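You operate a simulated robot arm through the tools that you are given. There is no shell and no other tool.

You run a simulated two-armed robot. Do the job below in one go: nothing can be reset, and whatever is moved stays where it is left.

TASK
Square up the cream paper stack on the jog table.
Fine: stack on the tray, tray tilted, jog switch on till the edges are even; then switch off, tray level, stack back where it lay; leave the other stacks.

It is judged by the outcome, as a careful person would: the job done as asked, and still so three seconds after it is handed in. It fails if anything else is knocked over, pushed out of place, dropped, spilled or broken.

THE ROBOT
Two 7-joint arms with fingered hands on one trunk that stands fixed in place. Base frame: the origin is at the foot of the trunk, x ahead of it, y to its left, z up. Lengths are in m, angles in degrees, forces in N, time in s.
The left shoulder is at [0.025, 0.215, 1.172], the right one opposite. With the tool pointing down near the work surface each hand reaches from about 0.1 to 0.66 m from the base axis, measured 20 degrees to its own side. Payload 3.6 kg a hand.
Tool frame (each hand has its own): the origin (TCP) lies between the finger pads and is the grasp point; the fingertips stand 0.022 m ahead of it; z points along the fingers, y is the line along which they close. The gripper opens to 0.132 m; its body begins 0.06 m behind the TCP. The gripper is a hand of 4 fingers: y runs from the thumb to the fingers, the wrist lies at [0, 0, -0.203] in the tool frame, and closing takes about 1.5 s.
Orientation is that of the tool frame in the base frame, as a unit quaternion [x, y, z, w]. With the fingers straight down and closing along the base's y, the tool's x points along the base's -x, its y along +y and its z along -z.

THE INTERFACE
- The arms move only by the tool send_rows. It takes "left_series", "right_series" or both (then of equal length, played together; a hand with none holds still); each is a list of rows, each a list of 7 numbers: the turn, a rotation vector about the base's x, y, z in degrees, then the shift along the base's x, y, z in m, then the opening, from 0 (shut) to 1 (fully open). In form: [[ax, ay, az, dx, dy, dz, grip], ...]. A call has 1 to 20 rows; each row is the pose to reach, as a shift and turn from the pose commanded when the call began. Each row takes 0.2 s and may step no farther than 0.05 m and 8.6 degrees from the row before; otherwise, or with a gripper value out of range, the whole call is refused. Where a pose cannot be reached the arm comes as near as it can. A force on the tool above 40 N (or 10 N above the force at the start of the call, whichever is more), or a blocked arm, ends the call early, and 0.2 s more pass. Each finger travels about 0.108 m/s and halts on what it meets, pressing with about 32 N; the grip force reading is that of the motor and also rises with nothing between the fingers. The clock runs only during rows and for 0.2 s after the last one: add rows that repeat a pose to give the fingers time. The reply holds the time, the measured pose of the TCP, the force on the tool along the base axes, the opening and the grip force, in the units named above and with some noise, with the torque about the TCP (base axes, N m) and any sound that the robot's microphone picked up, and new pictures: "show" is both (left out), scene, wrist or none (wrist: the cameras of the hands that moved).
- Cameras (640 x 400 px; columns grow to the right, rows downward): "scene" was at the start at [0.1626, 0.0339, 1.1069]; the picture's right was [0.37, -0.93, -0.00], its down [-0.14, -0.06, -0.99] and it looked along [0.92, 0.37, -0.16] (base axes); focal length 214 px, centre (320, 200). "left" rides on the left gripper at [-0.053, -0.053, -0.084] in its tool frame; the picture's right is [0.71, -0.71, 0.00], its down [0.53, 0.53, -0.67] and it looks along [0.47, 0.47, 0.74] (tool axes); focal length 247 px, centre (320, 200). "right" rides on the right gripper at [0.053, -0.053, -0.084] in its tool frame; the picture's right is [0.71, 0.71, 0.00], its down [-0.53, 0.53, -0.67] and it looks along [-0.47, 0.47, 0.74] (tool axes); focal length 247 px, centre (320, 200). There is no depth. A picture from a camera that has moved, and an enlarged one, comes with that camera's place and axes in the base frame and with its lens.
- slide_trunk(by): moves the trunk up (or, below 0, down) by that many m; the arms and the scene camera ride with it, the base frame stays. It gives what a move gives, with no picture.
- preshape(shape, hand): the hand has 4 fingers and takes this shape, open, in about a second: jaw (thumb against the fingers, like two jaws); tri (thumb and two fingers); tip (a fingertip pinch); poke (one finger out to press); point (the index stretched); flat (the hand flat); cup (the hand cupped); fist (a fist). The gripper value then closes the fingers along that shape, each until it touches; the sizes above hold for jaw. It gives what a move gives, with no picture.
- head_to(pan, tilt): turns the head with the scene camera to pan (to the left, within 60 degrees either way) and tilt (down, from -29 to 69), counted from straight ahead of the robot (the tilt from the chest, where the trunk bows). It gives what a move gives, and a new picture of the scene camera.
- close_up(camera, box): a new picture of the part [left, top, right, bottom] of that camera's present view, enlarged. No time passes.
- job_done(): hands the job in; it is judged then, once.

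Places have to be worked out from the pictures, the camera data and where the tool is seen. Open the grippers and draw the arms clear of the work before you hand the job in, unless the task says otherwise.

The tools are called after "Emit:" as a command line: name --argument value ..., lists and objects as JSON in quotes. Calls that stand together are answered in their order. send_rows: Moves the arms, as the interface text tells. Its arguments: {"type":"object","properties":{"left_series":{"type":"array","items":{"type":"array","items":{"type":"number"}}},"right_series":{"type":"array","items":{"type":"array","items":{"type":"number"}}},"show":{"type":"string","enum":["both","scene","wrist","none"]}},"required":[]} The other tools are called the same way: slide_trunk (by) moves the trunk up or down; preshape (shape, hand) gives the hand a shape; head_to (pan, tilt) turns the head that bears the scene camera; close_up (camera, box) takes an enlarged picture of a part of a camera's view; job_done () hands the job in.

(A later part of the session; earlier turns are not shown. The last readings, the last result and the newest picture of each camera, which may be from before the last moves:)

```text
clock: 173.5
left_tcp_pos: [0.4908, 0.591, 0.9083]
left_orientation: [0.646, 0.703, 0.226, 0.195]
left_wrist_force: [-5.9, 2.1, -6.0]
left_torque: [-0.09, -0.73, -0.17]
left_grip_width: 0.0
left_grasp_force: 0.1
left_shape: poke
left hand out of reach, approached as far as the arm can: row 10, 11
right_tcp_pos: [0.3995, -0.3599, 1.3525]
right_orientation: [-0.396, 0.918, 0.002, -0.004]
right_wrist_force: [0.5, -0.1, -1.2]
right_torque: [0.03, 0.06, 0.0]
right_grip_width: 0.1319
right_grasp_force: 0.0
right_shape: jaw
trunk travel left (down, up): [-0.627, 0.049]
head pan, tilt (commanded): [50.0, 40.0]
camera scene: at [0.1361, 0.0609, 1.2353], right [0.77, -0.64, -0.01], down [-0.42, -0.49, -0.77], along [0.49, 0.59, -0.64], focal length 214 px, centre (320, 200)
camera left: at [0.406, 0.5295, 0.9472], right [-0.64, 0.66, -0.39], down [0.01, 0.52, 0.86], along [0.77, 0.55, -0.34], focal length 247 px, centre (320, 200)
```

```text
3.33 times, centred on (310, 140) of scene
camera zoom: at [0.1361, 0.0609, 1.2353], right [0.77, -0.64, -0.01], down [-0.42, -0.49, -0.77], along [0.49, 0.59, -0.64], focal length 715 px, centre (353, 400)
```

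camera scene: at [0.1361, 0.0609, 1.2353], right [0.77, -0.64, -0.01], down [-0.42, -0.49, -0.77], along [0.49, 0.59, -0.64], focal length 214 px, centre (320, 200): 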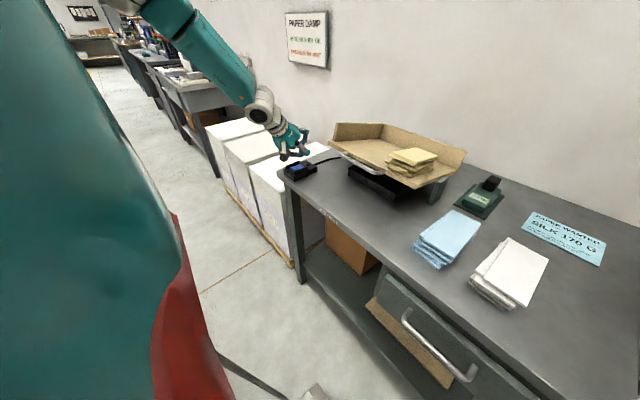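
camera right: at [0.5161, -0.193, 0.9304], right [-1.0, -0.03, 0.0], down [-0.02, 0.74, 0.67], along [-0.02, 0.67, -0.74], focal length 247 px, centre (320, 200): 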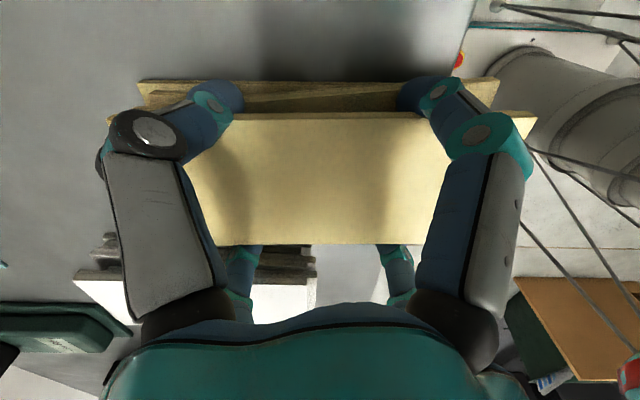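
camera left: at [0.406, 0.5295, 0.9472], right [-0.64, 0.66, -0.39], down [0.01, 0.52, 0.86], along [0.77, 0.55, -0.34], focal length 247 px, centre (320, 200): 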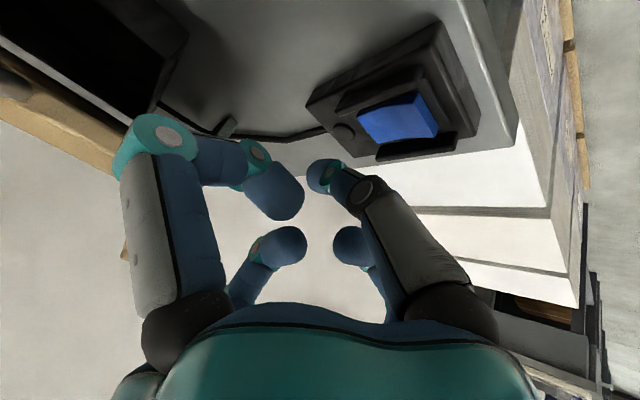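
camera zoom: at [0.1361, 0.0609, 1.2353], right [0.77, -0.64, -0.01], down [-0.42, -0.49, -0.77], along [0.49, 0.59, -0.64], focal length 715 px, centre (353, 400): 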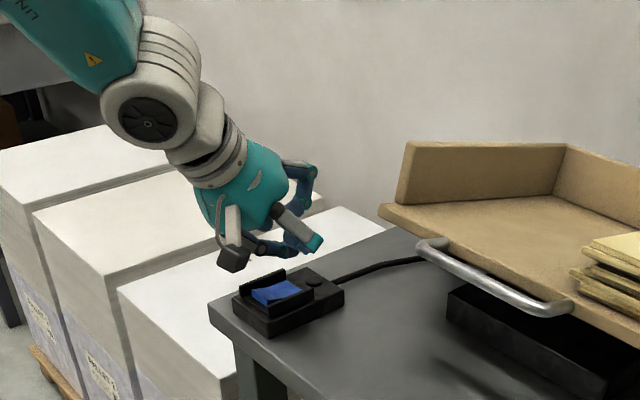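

The pose is slightly off and there's a small force reading; I hold still a moment to see whether it's transient.

Emit:
send_rows --left_series '[[0, 0, 0, 0, 0, 0, 0.5], [0, 0, 0, 0, 0, 0, 0.5]]' --show "wrist"

```text
clock: 174.1
left_tcp_pos: [0.4783, 0.5972, 0.9032]
left_orientation: [0.648, 0.704, 0.222, 0.189]
left_wrist_force: [-1.1, -0.2, -0.4]
left_torque: [0.02, 0.0, 0.01]
left_grip_width: 0.0
left_grasp_force: 0.1
left_shape: poke
right_tcp_pos: [0.3948, -0.357, 1.3542]
right_orientation: [-0.397, 0.918, 0.0, -0.001]
right_wrist_force: [0.2, 0.1, 0.5]
right_torque: [-0.01, -0.02, 0.01]
right_grip_width: 0.1318
right_grasp_force: 0.0
right_shape: jaw
trunk travel left (down, up): [-0.627, 0.049]
head pan, tilt (commanded): [50.0, 40.0]
camera left: at [0.3946, 0.5362, 0.9431], right [-0.65, 0.66, -0.38], down [0.02, 0.51, 0.86], along [0.76, 0.55, -0.34], focal length 247 px, centre (320, 200)
```

left: 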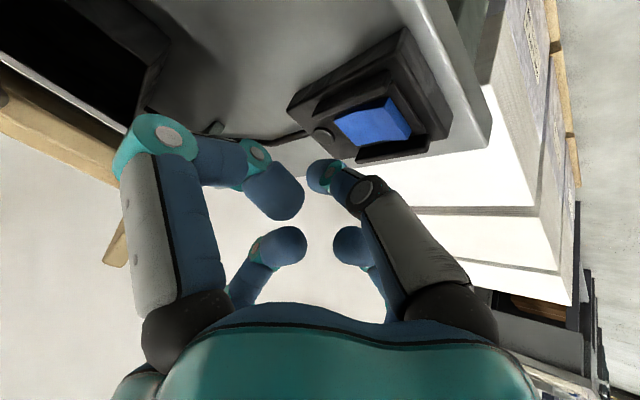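

The reading settles to zero; the offset comes from a wrist limit at this hand yaw. The poke fingertip lies on the tool axis, so I spin the hand +60° about that axis and move over the rocker's near end.

Emit:
send_rows --left_series '[[-4.15, -0.51, 6.24, 0, 0.003, 0.01, 0.5], [-8.3, -1.02, 12.5, 0, 0.006, 0.02, 0.5], [-12.45, -1.54, 18.7, 0, 0.01, 0.025, 0.5], [-16.6, -2.05, 24.95, 0, 0.014, 0.025, 0.5], [-20.75, -2.56, 31.2, -0.002, 0.018, 0.025, 0.5], [-24.9, -3.1, 37.4, -0.004, 0.022, 0.02, 0.5], [-29.05, -3.6, 43.7, -0.006, 0.026, 0.015, 0.5], [-33.2, -4.1, 49.9, -0.007, 0.026, 0.01, 0.5], [-33.2, -4.1, 49.9, -0.007, 0.026, 0.01, 0.5], [-33.2, -4.1, 49.9, -0.007, 0.026, 0.01, 0.5]]' --show "both"

Emit:
close_up --camera "scene" --box '[250, 110, 350, 190]'

```text
clock: 176.3
left_tcp_pos: [0.468, 0.6493, 0.9314]
left_orientation: [0.248, 0.921, 0.063, 0.293]
left_wrist_force: [0.3, 0.1, -0.3]
left_torque: [-0.01, -0.04, -0.02]
left_grip_width: 0.0001
left_grasp_force: 0.0
left_shape: poke
left hand out of reach, approached as far as the arm can: row 1
right_tcp_pos: [0.395, -0.3564, 1.3545]
right_orientation: [-0.397, 0.918, -0.001, 0.0]
right_wrist_force: [-0.4, 0.0, -0.4]
right_torque: [-0.01, 0.0, -0.02]
right_grip_width: 0.1319
right_grasp_force: 0.1
right_shape: jaw
trunk travel left (down, up): [-0.627, 0.049]
head pan, tilt (commanded): [50.0, 40.0]
camera scene: at [0.1305, 0.0644, 1.2359], right [0.77, -0.64, 0.0], down [-0.41, -0.49, -0.77], along [0.49, 0.59, -0.64], focal length 214 px, centre (320, 200)
camera left: at [0.4359, 0.5789, 1.0143], right [-0.8, -0.27, -0.55], down [-0.53, 0.74, 0.42], along [0.29, 0.62, -0.73], focal length 247 px, centre (320, 200)
```

scene: 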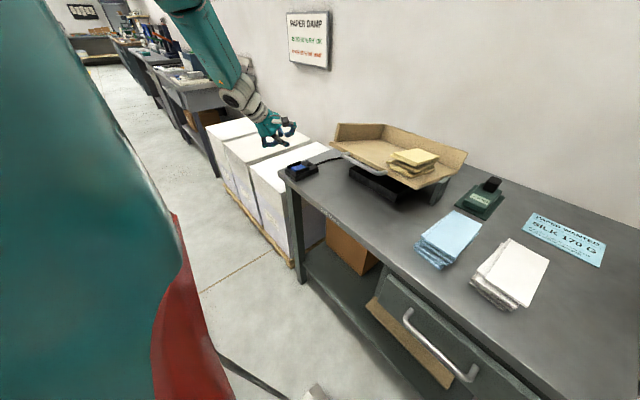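
left: 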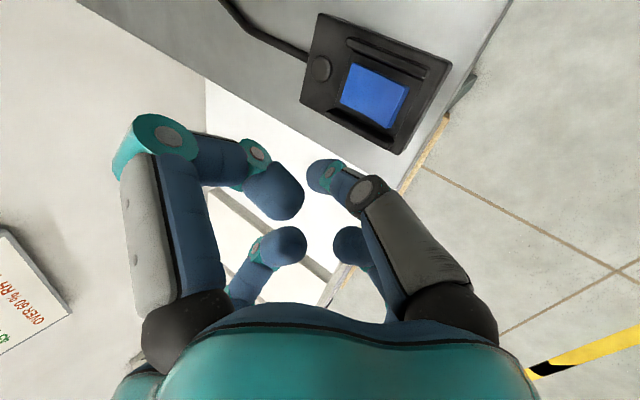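

```text
5.00 times, centred on (300, 150) of scene
camera zoom: at [0.1305, 0.0644, 1.2359], right [0.77, -0.64, 0.0], down [-0.41, -0.49, -0.77], along [0.49, 0.59, -0.64], focal length 1072 px, centre (420, 450)
```

zoom: 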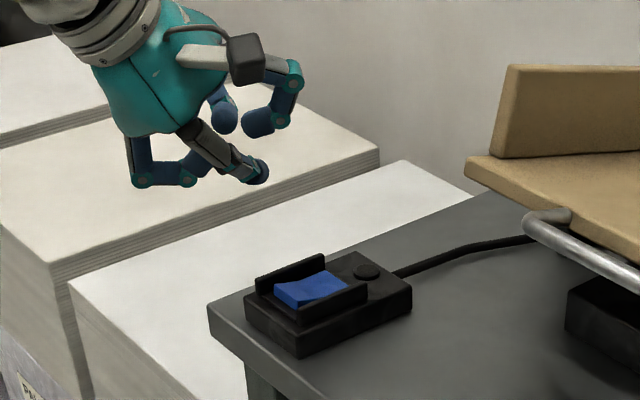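

The fingertip is at about (0.481, 0.649, 0.912). I shift it over the rocker's near end (0.484, 0.625) and lower to ~1 cm above it.

Emit:
send_rows --left_series '[[0, 0, 0, 0.002, -0.012, -0.01, 0.5], [0, 0, 0, 0.003, -0.024, -0.025, 0.5], [0, 0, 0, 0.003, -0.024, -0.045, 0.5], [0, 0, 0, 0.003, -0.024, -0.064, 0.5], [0, 0, 0, 0.003, -0.024, -0.064, 0.5]]' --show "both"

Emit:
close_up --camera "scene" --box '[270, 130, 340, 190]'

Emit:
close_up --camera "left" --box '[200, 0, 520, 240]'

```text
clock: 177.5
left_tcp_pos: [0.4694, 0.6239, 0.867]
left_orientation: [0.249, 0.921, 0.063, 0.292]
left_wrist_force: [-0.6, 0.6, 0.0]
left_torque: [0.0, -0.02, -0.01]
left_grip_width: 0.0001
left_grasp_force: 0.1
left_shape: poke
right_tcp_pos: [0.393, -0.357, 1.3551]
right_orientation: [-0.397, 0.918, -0.001, 0.0]
right_wrist_force: [0.3, -0.4, 0.2]
right_torque: [0.02, -0.01, 0.0]
right_grip_width: 0.1319
right_grasp_force: 0.1
right_shape: jaw
trunk travel left (down, up): [-0.627, 0.049]
head pan, tilt (commanded): [50.0, 40.0]
camera scene: at [0.1304, 0.0643, 1.236], right [0.77, -0.64, 0.0], down [-0.41, -0.49, -0.77], along [0.49, 0.59, -0.64], focal length 214 px, centre (320, 200)
camera left: at [0.438, 0.5552, 0.9496], right [-0.8, -0.26, -0.55], down [-0.53, 0.74, 0.42], along [0.29, 0.62, -0.73], focal length 247 px, centre (320, 200)
```

scene: 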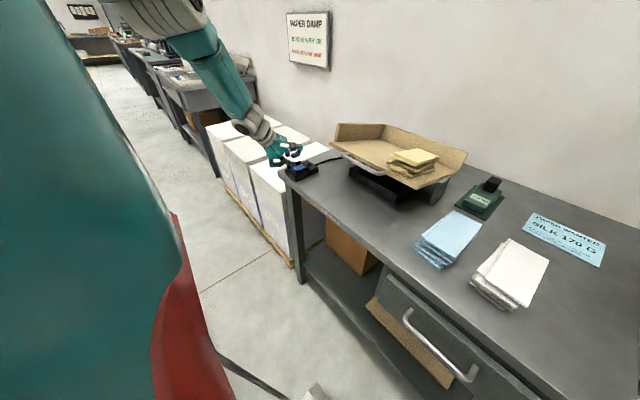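
left: 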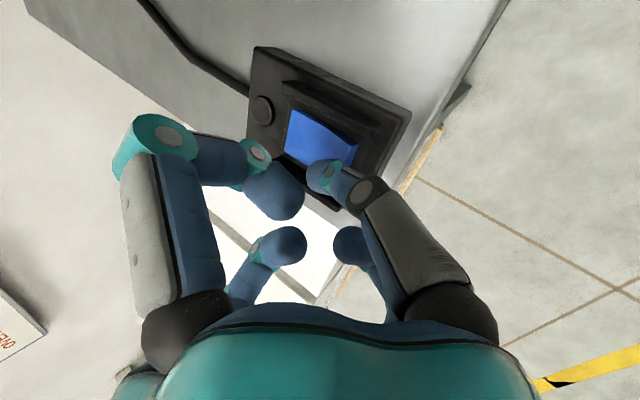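

```text
6.67 times, centred on (305, 160) of scene
camera zoom: at [0.1304, 0.0643, 1.236], right [0.77, -0.64, 0.0], down [-0.41, -0.49, -0.77], along [0.49, 0.59, -0.64], focal length 1430 px, centre (420, 467)
```

zoom: 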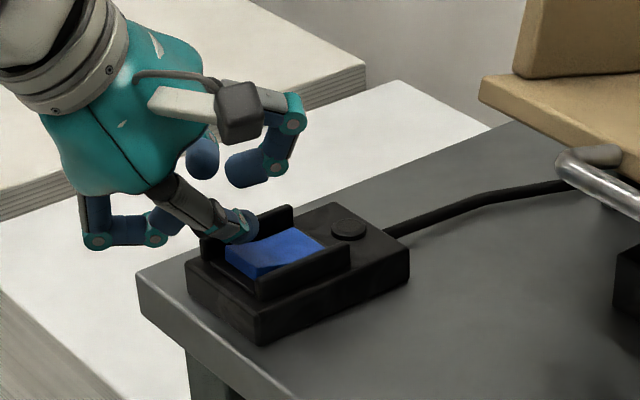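

```text
1.67 times, centred on (360, 120) of left
camera zoom: at [0.438, 0.5552, 0.9496], right [-0.8, -0.26, -0.55], down [-0.53, 0.74, 0.42], along [0.29, 0.62, -0.73], focal length 412 px, centre (253, 333)
```

zoom: 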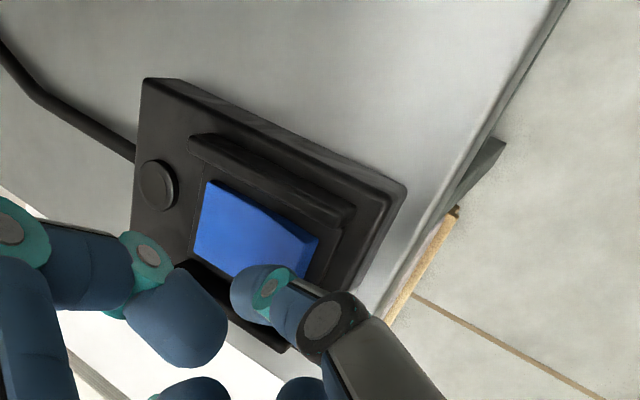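

The tip is about 1.3 cm above the rocker and a few millimetres toward the left wall. I shift 5 mm right and press down gently in small steps, listening for the jog.

Emit:
send_rows --left_series '[[0, 0, 0, 0.002, -0.005, 0, 0.5], [0, 0, 0, 0.002, -0.005, -0.006, 0.5], [0, 0, 0, 0.002, -0.005, -0.012, 0.5], [0, 0, 0, 0.002, -0.005, -0.016, 0.5], [0, 0, 0, 0.002, -0.005, -0.02, 0.5], [0, 0, 0, 0.002, -0.005, -0.02, 0.5]]' --show "both"

Emit:
close_up --camera "scene" --box '[270, 130, 340, 190]'

Emit:
close_up --camera "left" --box '[200, 0, 520, 240]'

```text
clock: 178.9
left_tcp_pos: [0.4726, 0.6191, 0.8495]
left_orientation: [0.247, 0.921, 0.065, 0.295]
left_wrist_force: [-0.7, -0.2, 9.4]
left_torque: [0.01, -0.1, -0.02]
left_grip_width: 0.0
left_grasp_force: 0.1
left_shape: poke
right_tcp_pos: [0.3929, -0.3574, 1.3544]
right_orientation: [-0.398, 0.918, 0.0, 0.0]
right_wrist_force: [-0.1, -0.9, 0.5]
right_torque: [-0.01, -0.03, -0.01]
right_grip_width: 0.1319
right_grasp_force: 0.1
right_shape: jaw
trunk travel left (down, up): [-0.627, 0.049]
head pan, tilt (commanded): [50.0, 40.0]
camera scene: at [0.1298, 0.0636, 1.2361], right [0.77, -0.64, 0.0], down [-0.41, -0.49, -0.77], along [0.49, 0.59, -0.64], focal length 214 px, centre (320, 200)
camera left: at [0.441, 0.5502, 0.9321], right [-0.79, -0.26, -0.55], down [-0.53, 0.73, 0.42], along [0.29, 0.62, -0.72], focal length 247 px, centre (320, 200)
```

scene: 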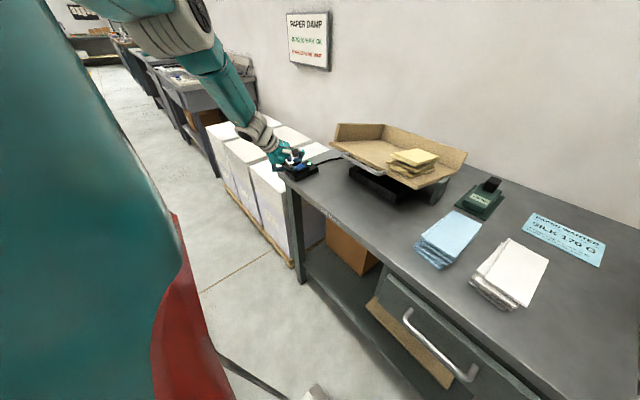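
left: 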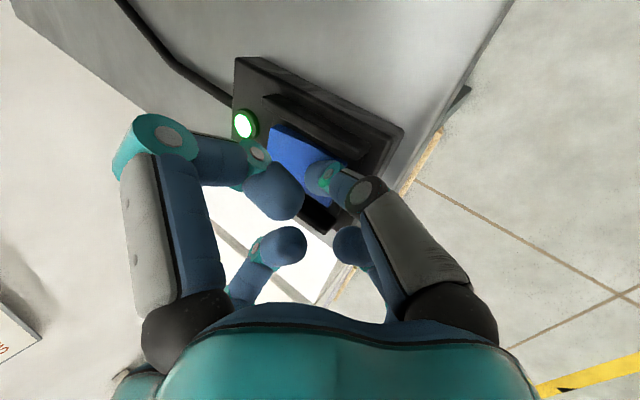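

```text
6.67 times, centred on (305, 160) of scene
camera zoom: at [0.1298, 0.0636, 1.2361], right [0.77, -0.64, 0.0], down [-0.41, -0.49, -0.77], along [0.49, 0.59, -0.64], focal length 1430 px, centre (420, 467)
```

zoom: 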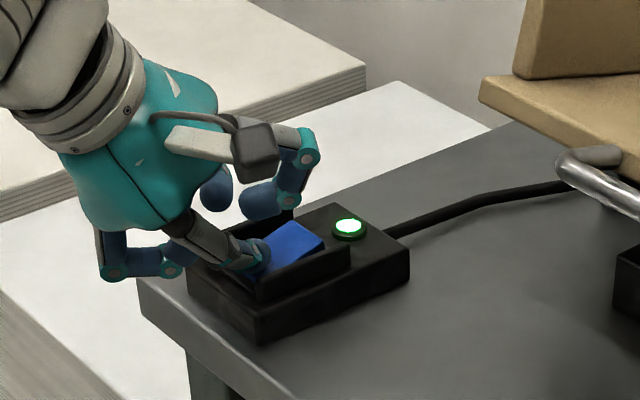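

```text
1.67 times, centred on (360, 120) of left
camera zoom: at [0.441, 0.5502, 0.9321], right [-0.79, -0.26, -0.55], down [-0.53, 0.73, 0.42], along [0.29, 0.62, -0.72], focal length 412 px, centre (253, 333)
```

zoom: 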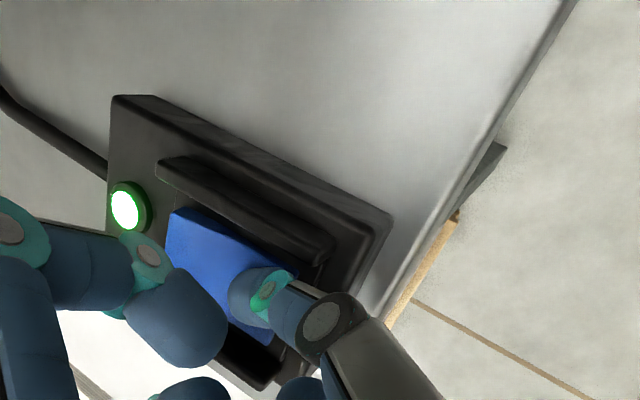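

The green lamp lit — the jog is on. I lift the finger clear and watch the stack on the tray.

Emit:
send_rows --left_series '[[0, 0, 0, 0, 0, 0.01, 0.5], [0, 0, 0, 0, 0, 0.025, 0.5], [0, 0, 0, 0, 0, 0.04, 0.5], [0, 0, 0, 0, 0, 0.04, 0.5], [0, 0, 0, 0, 0, 0.04, 0.5]]' --show "scene"

Emit:
close_up --camera "scene" --box '[330, 110, 470, 200]'

Emit:
close_up --camera "scene" --box '[270, 130, 340, 190]'

```text
clock: 180.1
left_tcp_pos: [0.4716, 0.6178, 0.8875]
left_orientation: [0.249, 0.921, 0.064, 0.293]
left_wrist_force: [0.2, -0.6, 0.3]
left_torque: [0.0, -0.01, 0.02]
left_grip_width: 0.0
left_grasp_force: 0.0
left_shape: poke
right_tcp_pos: [0.3947, -0.3575, 1.3554]
right_orientation: [-0.397, 0.918, 0.0, 0.0]
right_wrist_force: [-0.5, 0.0, 0.2]
right_torque: [0.04, 0.01, -0.02]
right_grip_width: 0.132
right_grasp_force: 0.0
right_shape: jaw
trunk travel left (down, up): [-0.627, 0.049]
head pan, tilt (commanded): [50.0, 40.0]
camera scene: at [0.1305, 0.0644, 1.2359], right [0.77, -0.64, 0.0], down [-0.41, -0.49, -0.77], along [0.49, 0.59, -0.64], focal length 214 px, centre (320, 200)
```

scene: 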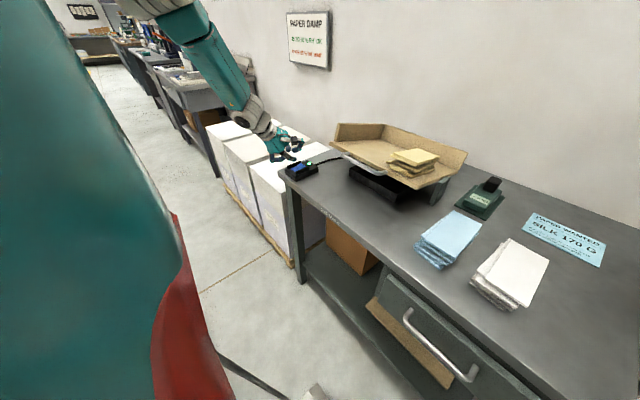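

```text
4.44 times, centred on (400, 155) of scene
camera zoom: at [0.1305, 0.0644, 1.2359], right [0.77, -0.64, 0.0], down [-0.41, -0.49, -0.77], along [0.49, 0.59, -0.64], focal length 953 px, centre (-36, 400)
```

zoom: 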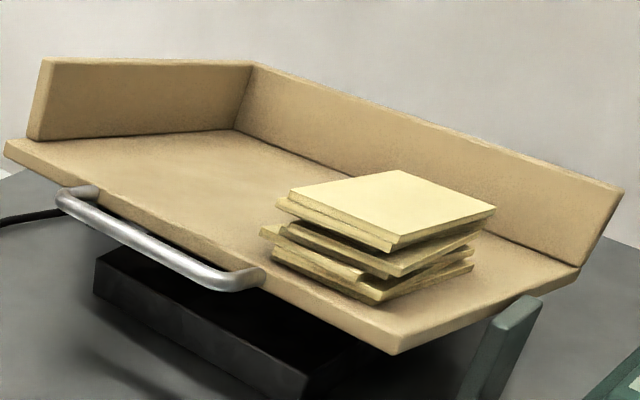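

```text
6.67 times, centred on (305, 160) of scene
camera zoom: at [0.1305, 0.0644, 1.2359], right [0.77, -0.64, 0.0], down [-0.41, -0.49, -0.77], along [0.49, 0.59, -0.64], focal length 1430 px, centre (420, 467)
```

zoom: 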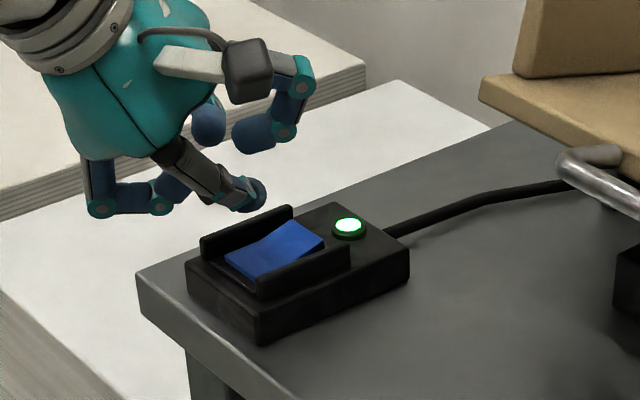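

The lamp stays green. I wait a few seconds and look at the sheets again.

Emit:
send_rows --left_series '[[0, 0, 0, 0, 0, 0, 0.5], [0, 0, 0, 0, 0, 0, 0.5], [0, 0, 0, 0, 0, 0, 0.5], [0, 0, 0, 0, 0, 0, 0.5], [0, 0, 0, 0, 0, 0, 0.5], [0, 0, 0, 0, 0, 0, 0.5], [0, 0, 0, 0, 0, 0, 0.5], [0, 0, 0, 0, 0, 0, 0.5], [0, 0, 0, 0, 0, 0, 0.5], [0, 0, 0, 0, 0, 0, 0.5], [0, 0, 0, 0, 0, 0, 0.5], [0, 0, 0, 0, 0, 0, 0.5], [0, 0, 0, 0, 0, 0, 0.5], [0, 0, 0, 0, 0, 0, 0.5], [0, 0, 0, 0, 0, 0, 0.5]]' --show "scene"

Emit:
close_up --camera "scene" --box '[330, 110, 470, 200]'

```text
clock: 183.3
left_tcp_pos: [0.4719, 0.6183, 0.888]
left_orientation: [0.249, 0.921, 0.063, 0.293]
left_wrist_force: [-0.1, -0.5, 0.5]
left_torque: [-0.02, 0.0, 0.01]
left_grip_width: 0.0001
left_grasp_force: 0.0
left_shape: poke
right_tcp_pos: [0.3941, -0.3576, 1.3545]
right_orientation: [-0.397, 0.918, 0.0, -0.001]
right_wrist_force: [-0.2, -0.3, -0.4]
right_torque: [0.01, -0.01, 0.04]
right_grip_width: 0.1319
right_grasp_force: 0.0
right_shape: jaw
trunk travel left (down, up): [-0.627, 0.049]
head pan, tilt (commanded): [50.0, 40.0]
camera scene: at [0.1305, 0.0643, 1.2359], right [0.77, -0.64, 0.0], down [-0.41, -0.49, -0.77], along [0.49, 0.59, -0.64], focal length 214 px, centre (320, 200)
```

scene: 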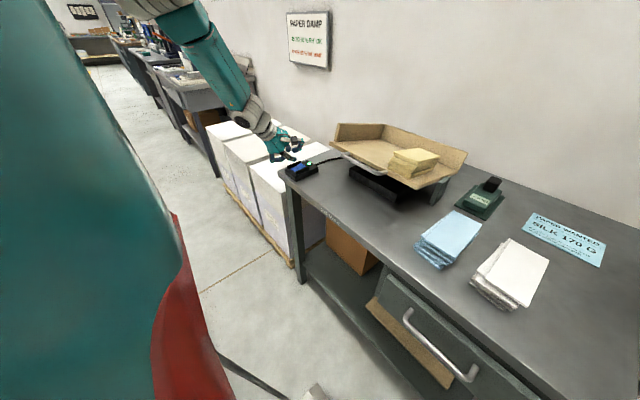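

```text
4.44 times, centred on (400, 155) of scene
camera zoom: at [0.1305, 0.0643, 1.2359], right [0.77, -0.64, 0.0], down [-0.41, -0.49, -0.77], along [0.49, 0.59, -0.64], focal length 953 px, centre (-36, 400)
```

zoom: 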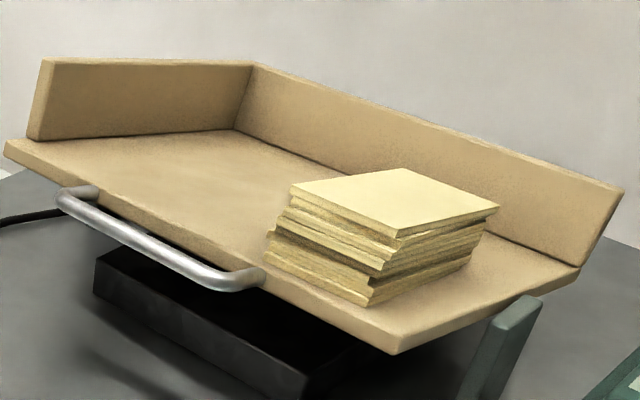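

It's working: the sheets are coming even and the stack isn't sliding. I wait a little longer.

Emit:
send_rows --left_series '[[0, 0, 0, 0, 0, 0, 0.5], [0, 0, 0, 0, 0, 0, 0.5], [0, 0, 0, 0, 0, 0, 0.5], [0, 0, 0, 0, 0, 0, 0.5], [0, 0, 0, 0, 0, 0, 0.5], [0, 0, 0, 0, 0, 0, 0.5], [0, 0, 0, 0, 0, 0, 0.5], [0, 0, 0, 0, 0, 0, 0.5], [0, 0, 0, 0, 0, 0, 0.5], [0, 0, 0, 0, 0, 0, 0.5], [0, 0, 0, 0, 0, 0, 0.5], [0, 0, 0, 0, 0, 0, 0.5]]' --show "none"

Emit:
close_up --camera "scene" --box '[370, 130, 460, 200]'

```text
clock: 185.9
left_tcp_pos: [0.4722, 0.6178, 0.8885]
left_orientation: [0.249, 0.921, 0.064, 0.292]
left_wrist_force: [-0.1, -0.3, 0.5]
left_torque: [-0.02, 0.01, 0.0]
left_grip_width: 0.0
left_grasp_force: 0.0
left_shape: poke
right_tcp_pos: [0.3941, -0.357, 1.3542]
right_orientation: [-0.397, 0.918, -0.001, -0.001]
right_wrist_force: [-0.2, 0.0, 0.3]
right_torque: [0.0, 0.01, -0.04]
right_grip_width: 0.1322
right_grasp_force: 0.0
right_shape: jaw
trunk travel left (down, up): [-0.627, 0.049]
head pan, tilt (commanded): [50.0, 40.0]
```

```text
5.71 times, centred on (415, 165) of scene
camera zoom: at [0.1305, 0.0643, 1.2359], right [0.77, -0.64, 0.0], down [-0.41, -0.49, -0.77], along [0.49, 0.59, -0.64], focal length 1226 px, centre (-223, 400)
```

zoom: 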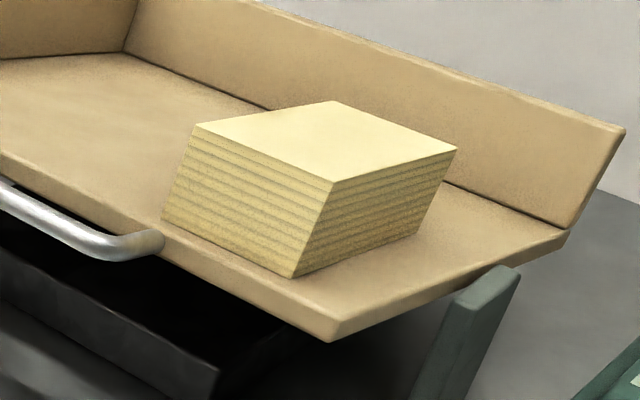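

The stack's edges are now perfectly even. Now switch off: I move the fingertip over the rocker's raised far end (x ≈ 0.516) and press.

Emit:
send_rows --left_series '[[0, 0, 0, 0.015, 0.002, 0, 0.5], [0, 0, 0, 0.031, 0.004, 0, 0.5], [0, 0, 0, 0.031, 0.004, -0.012, 0.5], [0, 0, 0, 0.031, 0.004, -0.022, 0.5], [0, 0, 0, 0.031, 0.004, -0.028, 0.5], [0, 0, 0, 0.031, 0.004, -0.033, 0.5], [0, 0, 0, 0.031, 0.004, -0.038, 0.5], [0, 0, 0, 0.031, 0.004, -0.041, 0.5], [0, 0, 0, 0.031, 0.004, -0.041, 0.5]]' --show "both"

Emit:
close_up --camera "scene" --box '[270, 130, 340, 190]'

Emit:
close_up --camera "left" --box '[200, 0, 520, 240]'

```text
clock: 187.9
left_tcp_pos: [0.5031, 0.6231, 0.849]
left_orientation: [0.249, 0.92, 0.065, 0.295]
left_wrist_force: [2.5, -0.1, 14.3]
left_torque: [0.01, -0.13, -0.04]
left_grip_width: 0.0001
left_grasp_force: 0.1
left_shape: poke
right_tcp_pos: [0.3926, -0.3583, 1.3552]
right_orientation: [-0.397, 0.918, 0.0, 0.0]
right_wrist_force: [0.9, -0.1, -0.1]
right_torque: [0.03, 0.01, 0.03]
right_grip_width: 0.1318
right_grasp_force: 0.1
right_shape: jaw
trunk travel left (down, up): [-0.627, 0.049]
head pan, tilt (commanded): [50.0, 40.0]
camera scene: at [0.1297, 0.063, 1.2362], right [0.77, -0.64, 0.0], down [-0.41, -0.49, -0.77], along [0.49, 0.59, -0.64], focal length 214 px, centre (320, 200)
camera left: at [0.472, 0.5545, 0.9314], right [-0.79, -0.26, -0.55], down [-0.53, 0.73, 0.42], along [0.29, 0.63, -0.72], focal length 247 px, centre (320, 200)
```

scene: 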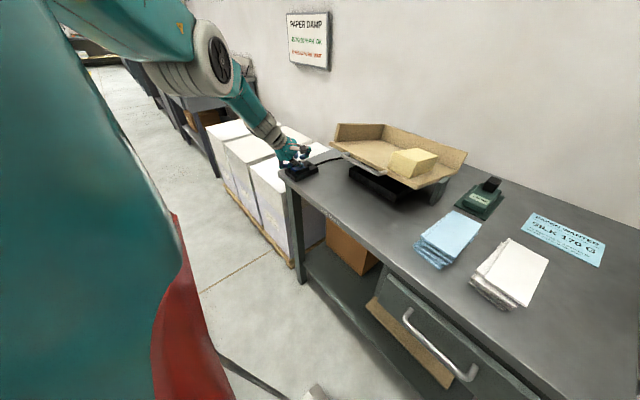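
left: 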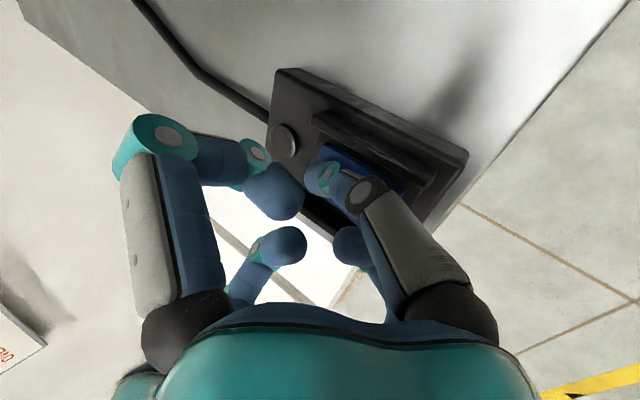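

```text
6.67 times, centred on (305, 160) of scene
camera zoom: at [0.1297, 0.063, 1.2362], right [0.77, -0.64, 0.0], down [-0.41, -0.49, -0.77], along [0.49, 0.59, -0.64], focal length 1430 px, centre (420, 467)
```

zoom: 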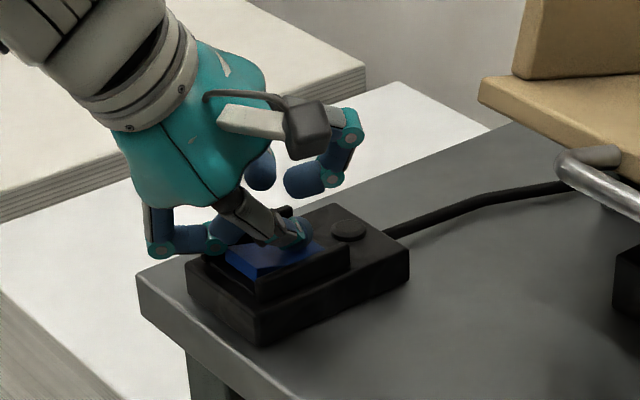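

```text
1.67 times, centred on (360, 120) of left
camera zoom: at [0.472, 0.5545, 0.9314], right [-0.79, -0.26, -0.55], down [-0.53, 0.73, 0.42], along [0.29, 0.63, -0.72], focal length 412 px, centre (253, 333)
```

zoom: 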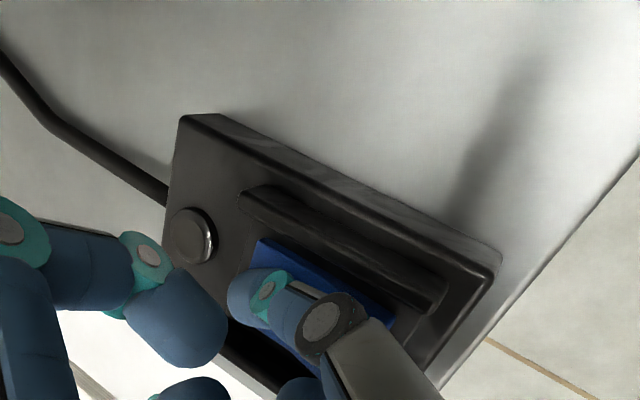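

The lamp is off and the near end is up again. I lift away, then move over the tray's front edge beside the handle to press the tray back to level.

Emit:
send_rows --left_series '[[0, 0, 0, 0, 0, 0.02, 0.5], [0, 0, 0, 0, 0, 0.05, 0.5], [0, 0, 0, 0, -0.01, 0.095, 0.5], [0, 0, 0, 0, -0.04, 0.13, 0.5], [0, 0, 0, 0, -0.08, 0.145, 0.5], [0, 0, 0, 0.005, -0.12, 0.145, 0.5], [0, 0, 0, 0.02, -0.16, 0.145, 0.5], [0, 0, 0, 0.05, -0.19, 0.14, 0.5], [0, 0, 0, 0.068, -0.2, 0.13, 0.5], [0, 0, 0, 0.068, -0.2, 0.13, 0.5]]' --show "both"

Emit:
close_up --camera "scene" --box '[270, 100, 470, 210]'

```text
clock: 190.1
left_tcp_pos: [0.5708, 0.4256, 0.9759]
left_orientation: [0.247, 0.921, 0.065, 0.293]
left_wrist_force: [-0.8, 0.0, -0.1]
left_torque: [0.01, 0.0, -0.01]
left_grip_width: 0.0
left_grasp_force: 0.0
left_shape: poke
right_tcp_pos: [0.3939, -0.3556, 1.3549]
right_orientation: [-0.397, 0.918, 0.0, -0.001]
right_wrist_force: [0.2, -0.7, -0.7]
right_torque: [-0.01, 0.02, 0.02]
right_grip_width: 0.132
right_grasp_force: 0.1
right_shape: jaw
trunk travel left (down, up): [-0.627, 0.049]
head pan, tilt (commanded): [50.0, 40.0]
camera scene: at [0.1304, 0.0644, 1.236], right [0.77, -0.64, 0.0], down [-0.41, -0.49, -0.77], along [0.49, 0.59, -0.64], focal length 214 px, centre (320, 200)
camera left: at [0.5388, 0.3561, 1.0592], right [-0.8, -0.26, -0.55], down [-0.53, 0.74, 0.42], along [0.29, 0.62, -0.73], focal length 247 px, centre (320, 200)
```

scene: 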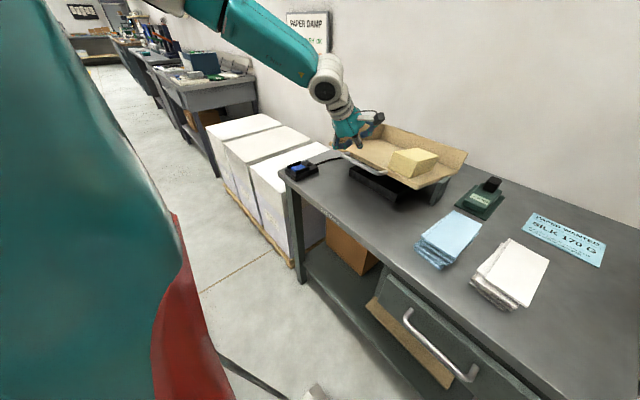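
left: 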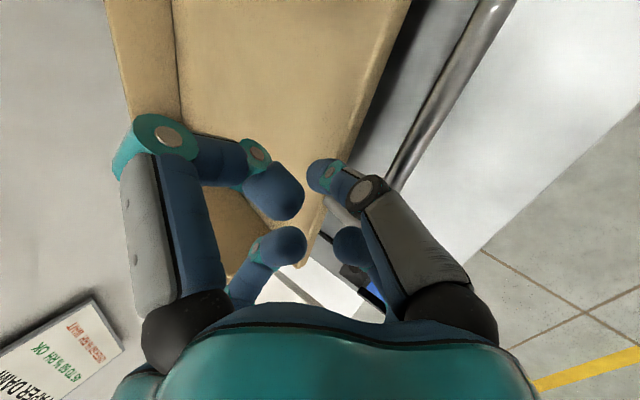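

```text
3.20 times, centred on (370, 155) of scene
camera zoom: at [0.1304, 0.0644, 1.236], right [0.77, -0.64, 0.0], down [-0.41, -0.49, -0.77], along [0.49, 0.59, -0.64], focal length 686 px, centre (160, 344)
```

zoom: 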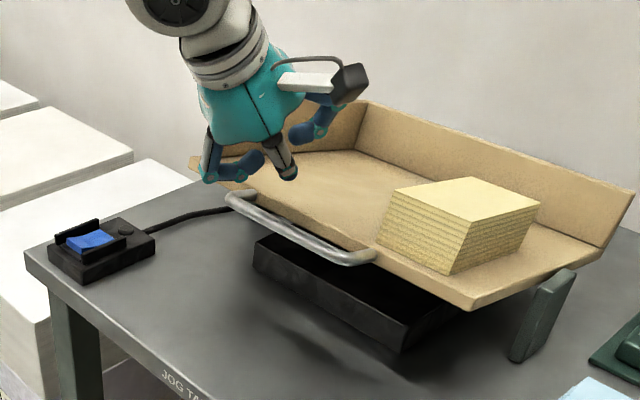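

The switch is off. The tip would land right on the tray's front edge, so I move it 1 cm further in and then press the front of the tray down toward level.

Emit:
send_rows --left_series '[[0, 0, 0, 0.005, -0.01, 0, 0.5], [0, 0, 0, 0.009, -0.02, -0.01, 0.5], [0, 0, 0, 0.009, -0.02, -0.022, 0.5], [0, 0, 0, 0.009, -0.02, -0.032, 0.5], [0, 0, 0, 0.008, -0.02, -0.04, 0.5], [0, 0, 0, 0.007, -0.02, -0.048, 0.5]]' --show "both"

Emit:
close_up --camera "scene" --box '[270, 100, 470, 210]'

```text
clock: 191.5
left_tcp_pos: [0.5792, 0.4023, 0.9287]
left_orientation: [0.249, 0.921, 0.064, 0.293]
left_wrist_force: [-0.3, 0.0, 1.7]
left_torque: [0.01, 0.04, 0.01]
left_grip_width: 0.0001
left_grasp_force: 0.1
left_shape: poke
right_tcp_pos: [0.3933, -0.3572, 1.3544]
right_orientation: [-0.396, 0.918, -0.001, 0.001]
right_wrist_force: [0.1, 0.1, -0.4]
right_torque: [0.01, -0.01, -0.01]
right_grip_width: 0.1319
right_grasp_force: 0.1
right_shape: jaw
trunk travel left (down, up): [-0.627, 0.049]
head pan, tilt (commanded): [50.0, 40.0]
camera scene: at [0.1304, 0.0642, 1.2359], right [0.77, -0.64, 0.0], down [-0.41, -0.49, -0.77], along [0.49, 0.59, -0.64], focal length 214 px, centre (320, 200)
camera left: at [0.5468, 0.3333, 1.0101], right [-0.8, -0.26, -0.54], down [-0.53, 0.74, 0.42], along [0.29, 0.62, -0.73], focal length 247 px, centre (320, 200)
```

scene: 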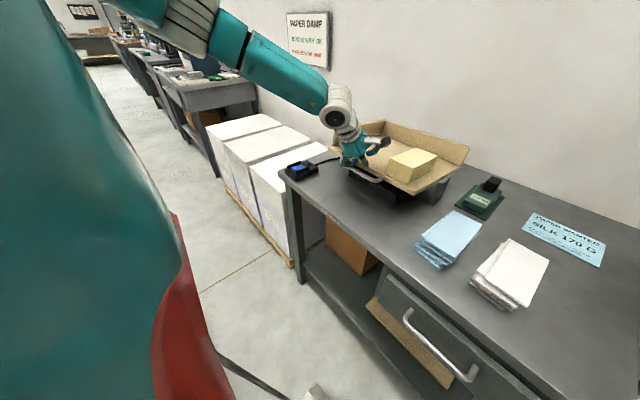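
left: 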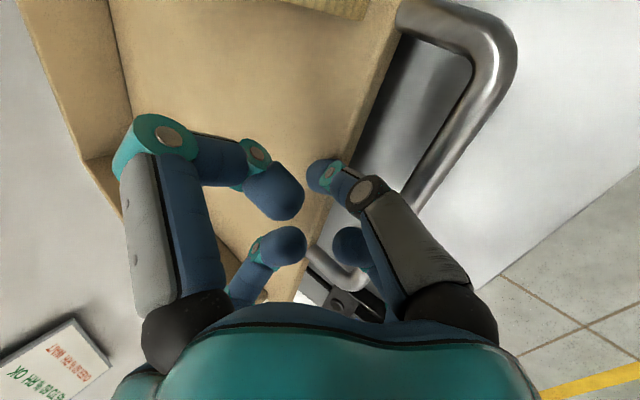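

```text
3.20 times, centred on (370, 155) of scene
camera zoom: at [0.1304, 0.0642, 1.2359], right [0.77, -0.64, 0.0], down [-0.41, -0.49, -0.77], along [0.49, 0.59, -0.64], focal length 686 px, centre (160, 344)
```

zoom: 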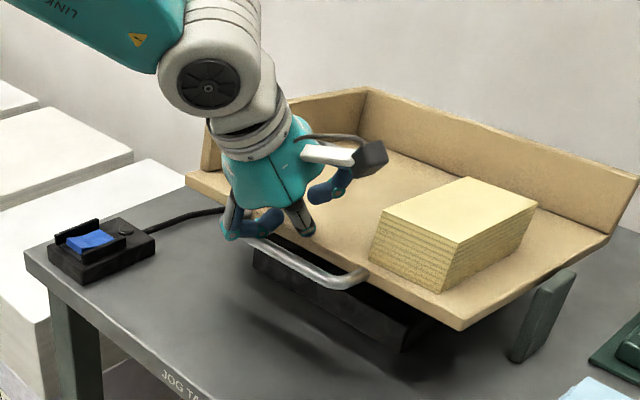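

The tray follows easily (1.7 N). I continue pressing in small steps until it meets the level stop.

Emit:
send_rows --left_series '[[0, 0, 0, -0.001, 0, -0.006, 0.5], [0, 0, 0, -0.002, 0, -0.012, 0.5], [0, 0, 0, -0.002, 0, -0.017, 0.5], [0, 0, 0, -0.002, 0, -0.02, 0.5], [0, 0, 0, -0.002, 0, -0.022, 0.5], [0, 0, 0, -0.002, 0, -0.022, 0.5]]' --show "scene"

Emit:
close_up --camera "scene" --box '[270, 100, 470, 210]'

```text
clock: 192.9
left_tcp_pos: [0.5755, 0.4017, 0.9086]
left_orientation: [0.249, 0.92, 0.064, 0.295]
left_wrist_force: [-1.0, -1.0, 11.0]
left_torque: [-0.02, -0.1, -0.01]
left_grip_width: 0.0
left_grasp_force: 0.0
left_shape: poke
right_tcp_pos: [0.3916, -0.3586, 1.3538]
right_orientation: [-0.398, 0.917, 0.0, 0.001]
right_wrist_force: [0.3, -0.6, -0.3]
right_torque: [-0.02, -0.01, 0.0]
right_grip_width: 0.132
right_grasp_force: 0.1
right_shape: jaw
trunk travel left (down, up): [-0.627, 0.049]
head pan, tilt (commanded): [50.0, 40.0]
camera scene: at [0.1292, 0.0635, 1.2362], right [0.77, -0.64, 0.0], down [-0.41, -0.49, -0.77], along [0.49, 0.59, -0.64], focal length 214 px, centre (320, 200)
```

scene: 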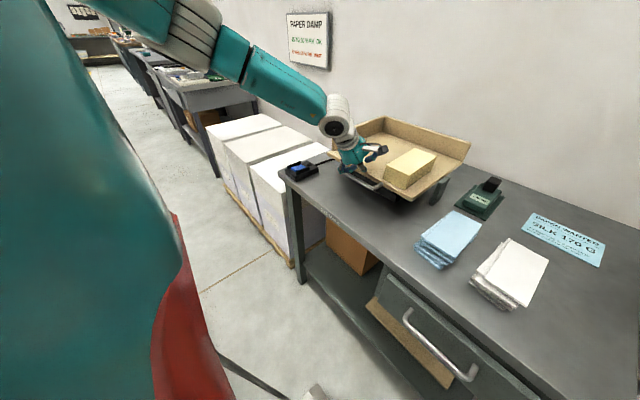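

```text
3.20 times, centred on (370, 155) of scene
camera zoom: at [0.1292, 0.0635, 1.2362], right [0.77, -0.64, 0.0], down [-0.41, -0.49, -0.77], along [0.49, 0.59, -0.64], focal length 686 px, centre (160, 344)
```

zoom: 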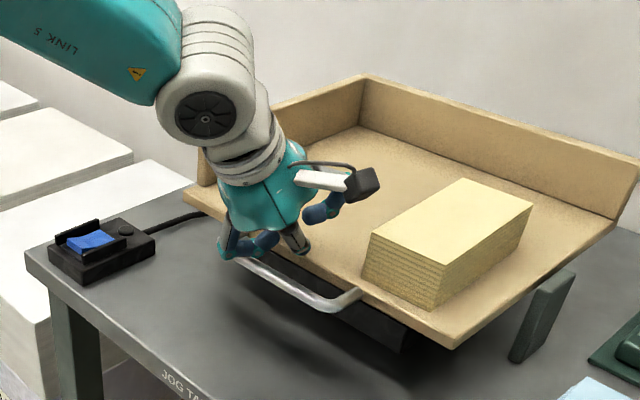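

Force jumped to 11 N with the tip at the level-floor height: the tray is at its stop. I lift away, return the left hand to its grasp orientation above the tray, and switch it to "jaw".

Emit:
send_rows --left_series '[[0, 0, 0, 0, 0, 0.02, 0.5], [0, 0, 0, -0.01, 0, 0.055, 0.5], [0.8, 7.2, -3.4, -0.03, -0.015, 0.095, 0.5], [1.6, 14.4, -6.9, -0.045, -0.03, 0.135, 0.5], [2.4, 21.5, -10.3, -0.055, -0.05, 0.175, 0.5], [3.24, 28.7, -13.7, -0.06, -0.07, 0.215, 0.5], [3.24, 28.7, -13.7, -0.06, -0.085, 0.255, 0.5], [3.24, 28.7, -13.7, -0.06, -0.1, 0.295, 0.5]]' --show "none"

Emit:
preshape --hand "left" --shape "jaw"

Emit:
head_to --pan 25 --tilt 45

Emit:
close_up --camera "scene" --box '[180, 100, 400, 240]'

```text
clock: 194.7
left_tcp_pos: [0.5168, 0.3023, 1.2024]
left_orientation: [0.372, 0.927, -0.009, 0.054]
left_wrist_force: [-0.1, -0.3, 0.5]
left_torque: [0.07, 0.02, 0.02]
left_grip_width: 0.0
left_grasp_force: 0.1
left_shape: poke
right_tcp_pos: [0.3942, -0.3576, 1.3548]
right_orientation: [-0.397, 0.918, 0.0, -0.001]
right_wrist_force: [0.0, -0.8, 0.4]
right_torque: [0.03, 0.0, 0.01]
right_grip_width: 0.1321
right_grasp_force: 0.0
right_shape: jaw
trunk travel left (down, up): [-0.627, 0.049]
head pan, tilt (commanded): [50.0, 40.0]
```

```text
clock: 195.6
left_tcp_pos: [0.5161, 0.3053, 1.2006]
left_orientation: [0.371, 0.927, -0.009, 0.055]
left_wrist_force: [-0.2, -0.9, 0.1]
left_torque: [0.02, 0.0, -0.01]
left_grip_width: 0.1318
left_grasp_force: 0.2
left_shape: jaw
right_tcp_pos: [0.3942, -0.3579, 1.3552]
right_orientation: [-0.397, 0.918, 0.001, 0.001]
right_wrist_force: [-0.1, 0.1, -0.2]
right_torque: [-0.02, -0.01, 0.0]
right_grip_width: 0.1319
right_grasp_force: 0.1
right_shape: jaw
trunk travel left (down, up): [-0.627, 0.049]
head pan, tilt (commanded): [50.0, 40.0]
```

```text
clock: 196.4
left_tcp_pos: [0.5153, 0.3048, 1.1999]
left_orientation: [0.372, 0.927, -0.009, 0.055]
left_wrist_force: [0.3, -0.2, -0.2]
left_torque: [-0.05, 0.01, 0.0]
left_grip_width: 0.1319
left_grasp_force: 0.1
left_shape: jaw
right_tcp_pos: [0.3952, -0.3579, 1.3549]
right_orientation: [-0.397, 0.918, -0.001, 0.001]
right_wrist_force: [0.1, -0.6, -0.2]
right_torque: [0.01, -0.02, -0.02]
right_grip_width: 0.1318
right_grasp_force: 0.0
right_shape: jaw
trunk travel left (down, up): [-0.627, 0.049]
head pan, tilt (commanded): [25.0, 45.0]
camera scene: at [0.1497, 0.0336, 1.2287], right [0.42, -0.91, 0.0], down [-0.64, -0.3, -0.71], along [0.64, 0.3, -0.71], focal length 214 px, centre (320, 200)
```

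scene: 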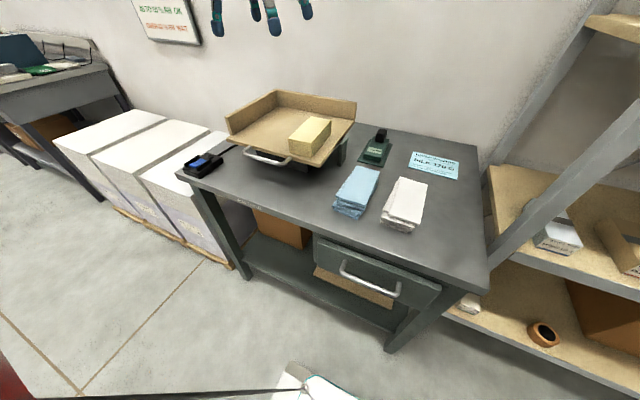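

```text
2.86 times, centred on (290, 170) of scene
camera zoom: at [0.1497, 0.0336, 1.2287], right [0.42, -0.91, 0.0], down [-0.64, -0.3, -0.71], along [0.64, 0.3, -0.71], focal length 613 px, centre (406, 286)
```

zoom: 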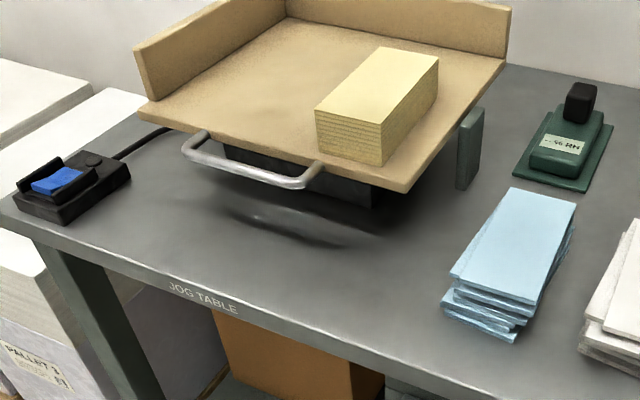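

The stack is squared and the tray is level (corner geometry consistent to <1°). The stack's centre on the tray now measures about (0.68, 0.31). I lower the trunk 0.2 m so the left hand can reach it tool-down.

Emit:
slide_trunk --by -0.2

Emit:
send_rows --left_series '[[0.07, -1.2, 0.3, 0.03, 0.0, 0.01, 1], [0.15, -2.4, 0.6, 0.065, 0.001, 0.012, 1], [0.22, -3.51, 0.84, 0.1, 0.002, 0.012, 1], [0.22, -3.51, 0.84, 0.125, 0.003, 0.012, 1], [0.22, -3.51, 0.84, 0.125, 0.003, 0.012, 1]]' --show "both"

Emit:
close_up --camera "scene" --box '[180, 60, 400, 200]'

```text
clock: 198.6
left_tcp_pos: [0.5161, 0.304, 1.0021]
left_orientation: [0.372, 0.927, -0.008, 0.055]
left_wrist_force: [0.1, -0.9, 0.1]
left_torque: [-0.02, -0.01, 0.02]
left_grip_width: 0.132
left_grasp_force: 0.0
left_shape: jaw
right_tcp_pos: [0.3941, -0.3567, 1.1556]
right_orientation: [-0.397, 0.918, 0.0, -0.001]
right_wrist_force: [0.0, 0.4, 0.5]
right_torque: [-0.03, 0.0, -0.01]
right_grip_width: 0.1317
right_grasp_force: 0.0
right_shape: jaw
trunk travel left (down, up): [-0.427, 0.249]
head pan, tilt (commanded): [25.0, 45.0]
```

```text
clock: 199.8
left_tcp_pos: [0.6404, 0.3065, 1.0142]
left_orientation: [0.365, 0.927, 0.005, 0.083]
left_wrist_force: [0.7, 0.0, 1.1]
left_torque: [0.0, 0.0, 0.01]
left_grip_width: 0.1317
left_grasp_force: 0.2
left_shape: jaw
right_tcp_pos: [0.3937, -0.3567, 1.1532]
right_orientation: [-0.398, 0.918, 0.0, 0.0]
right_wrist_force: [-0.2, 0.6, -0.5]
right_torque: [0.01, 0.01, 0.03]
right_grip_width: 0.132
right_grasp_force: 0.1
right_shape: jaw
trunk travel left (down, up): [-0.427, 0.249]
head pan, tilt (commanded): [25.0, 45.0]
camera scene: at [0.1503, 0.0337, 1.0267], right [0.42, -0.91, 0.0], down [-0.64, -0.3, -0.71], along [0.64, 0.3, -0.71], focal length 214 px, centre (320, 200)
camera left: at [0.6308, 0.2371, 1.1018], right [-0.99, -0.04, -0.15], down [-0.13, 0.78, 0.62], along [0.1, 0.63, -0.77], focal length 247 px, centre (320, 200)
```

scene: 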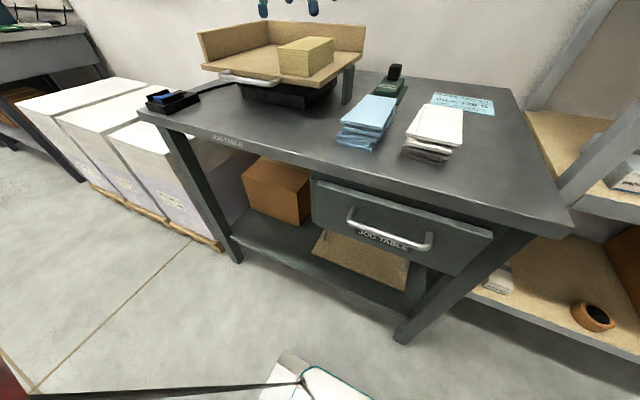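
left: 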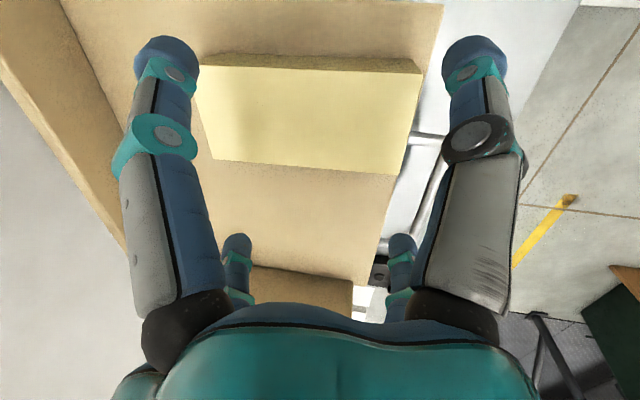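

```text
2.86 times, centred on (290, 130) of scene
camera zoom: at [0.1503, 0.0337, 1.0267], right [0.42, -0.91, 0.0], down [-0.64, -0.3, -0.71], along [0.64, 0.3, -0.71], focal length 613 px, centre (406, 400)
```

zoom: 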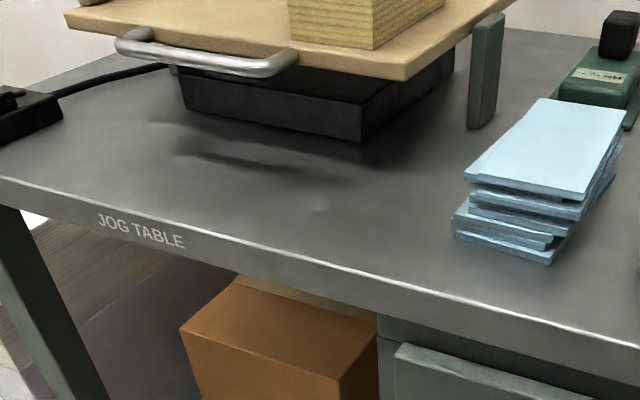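

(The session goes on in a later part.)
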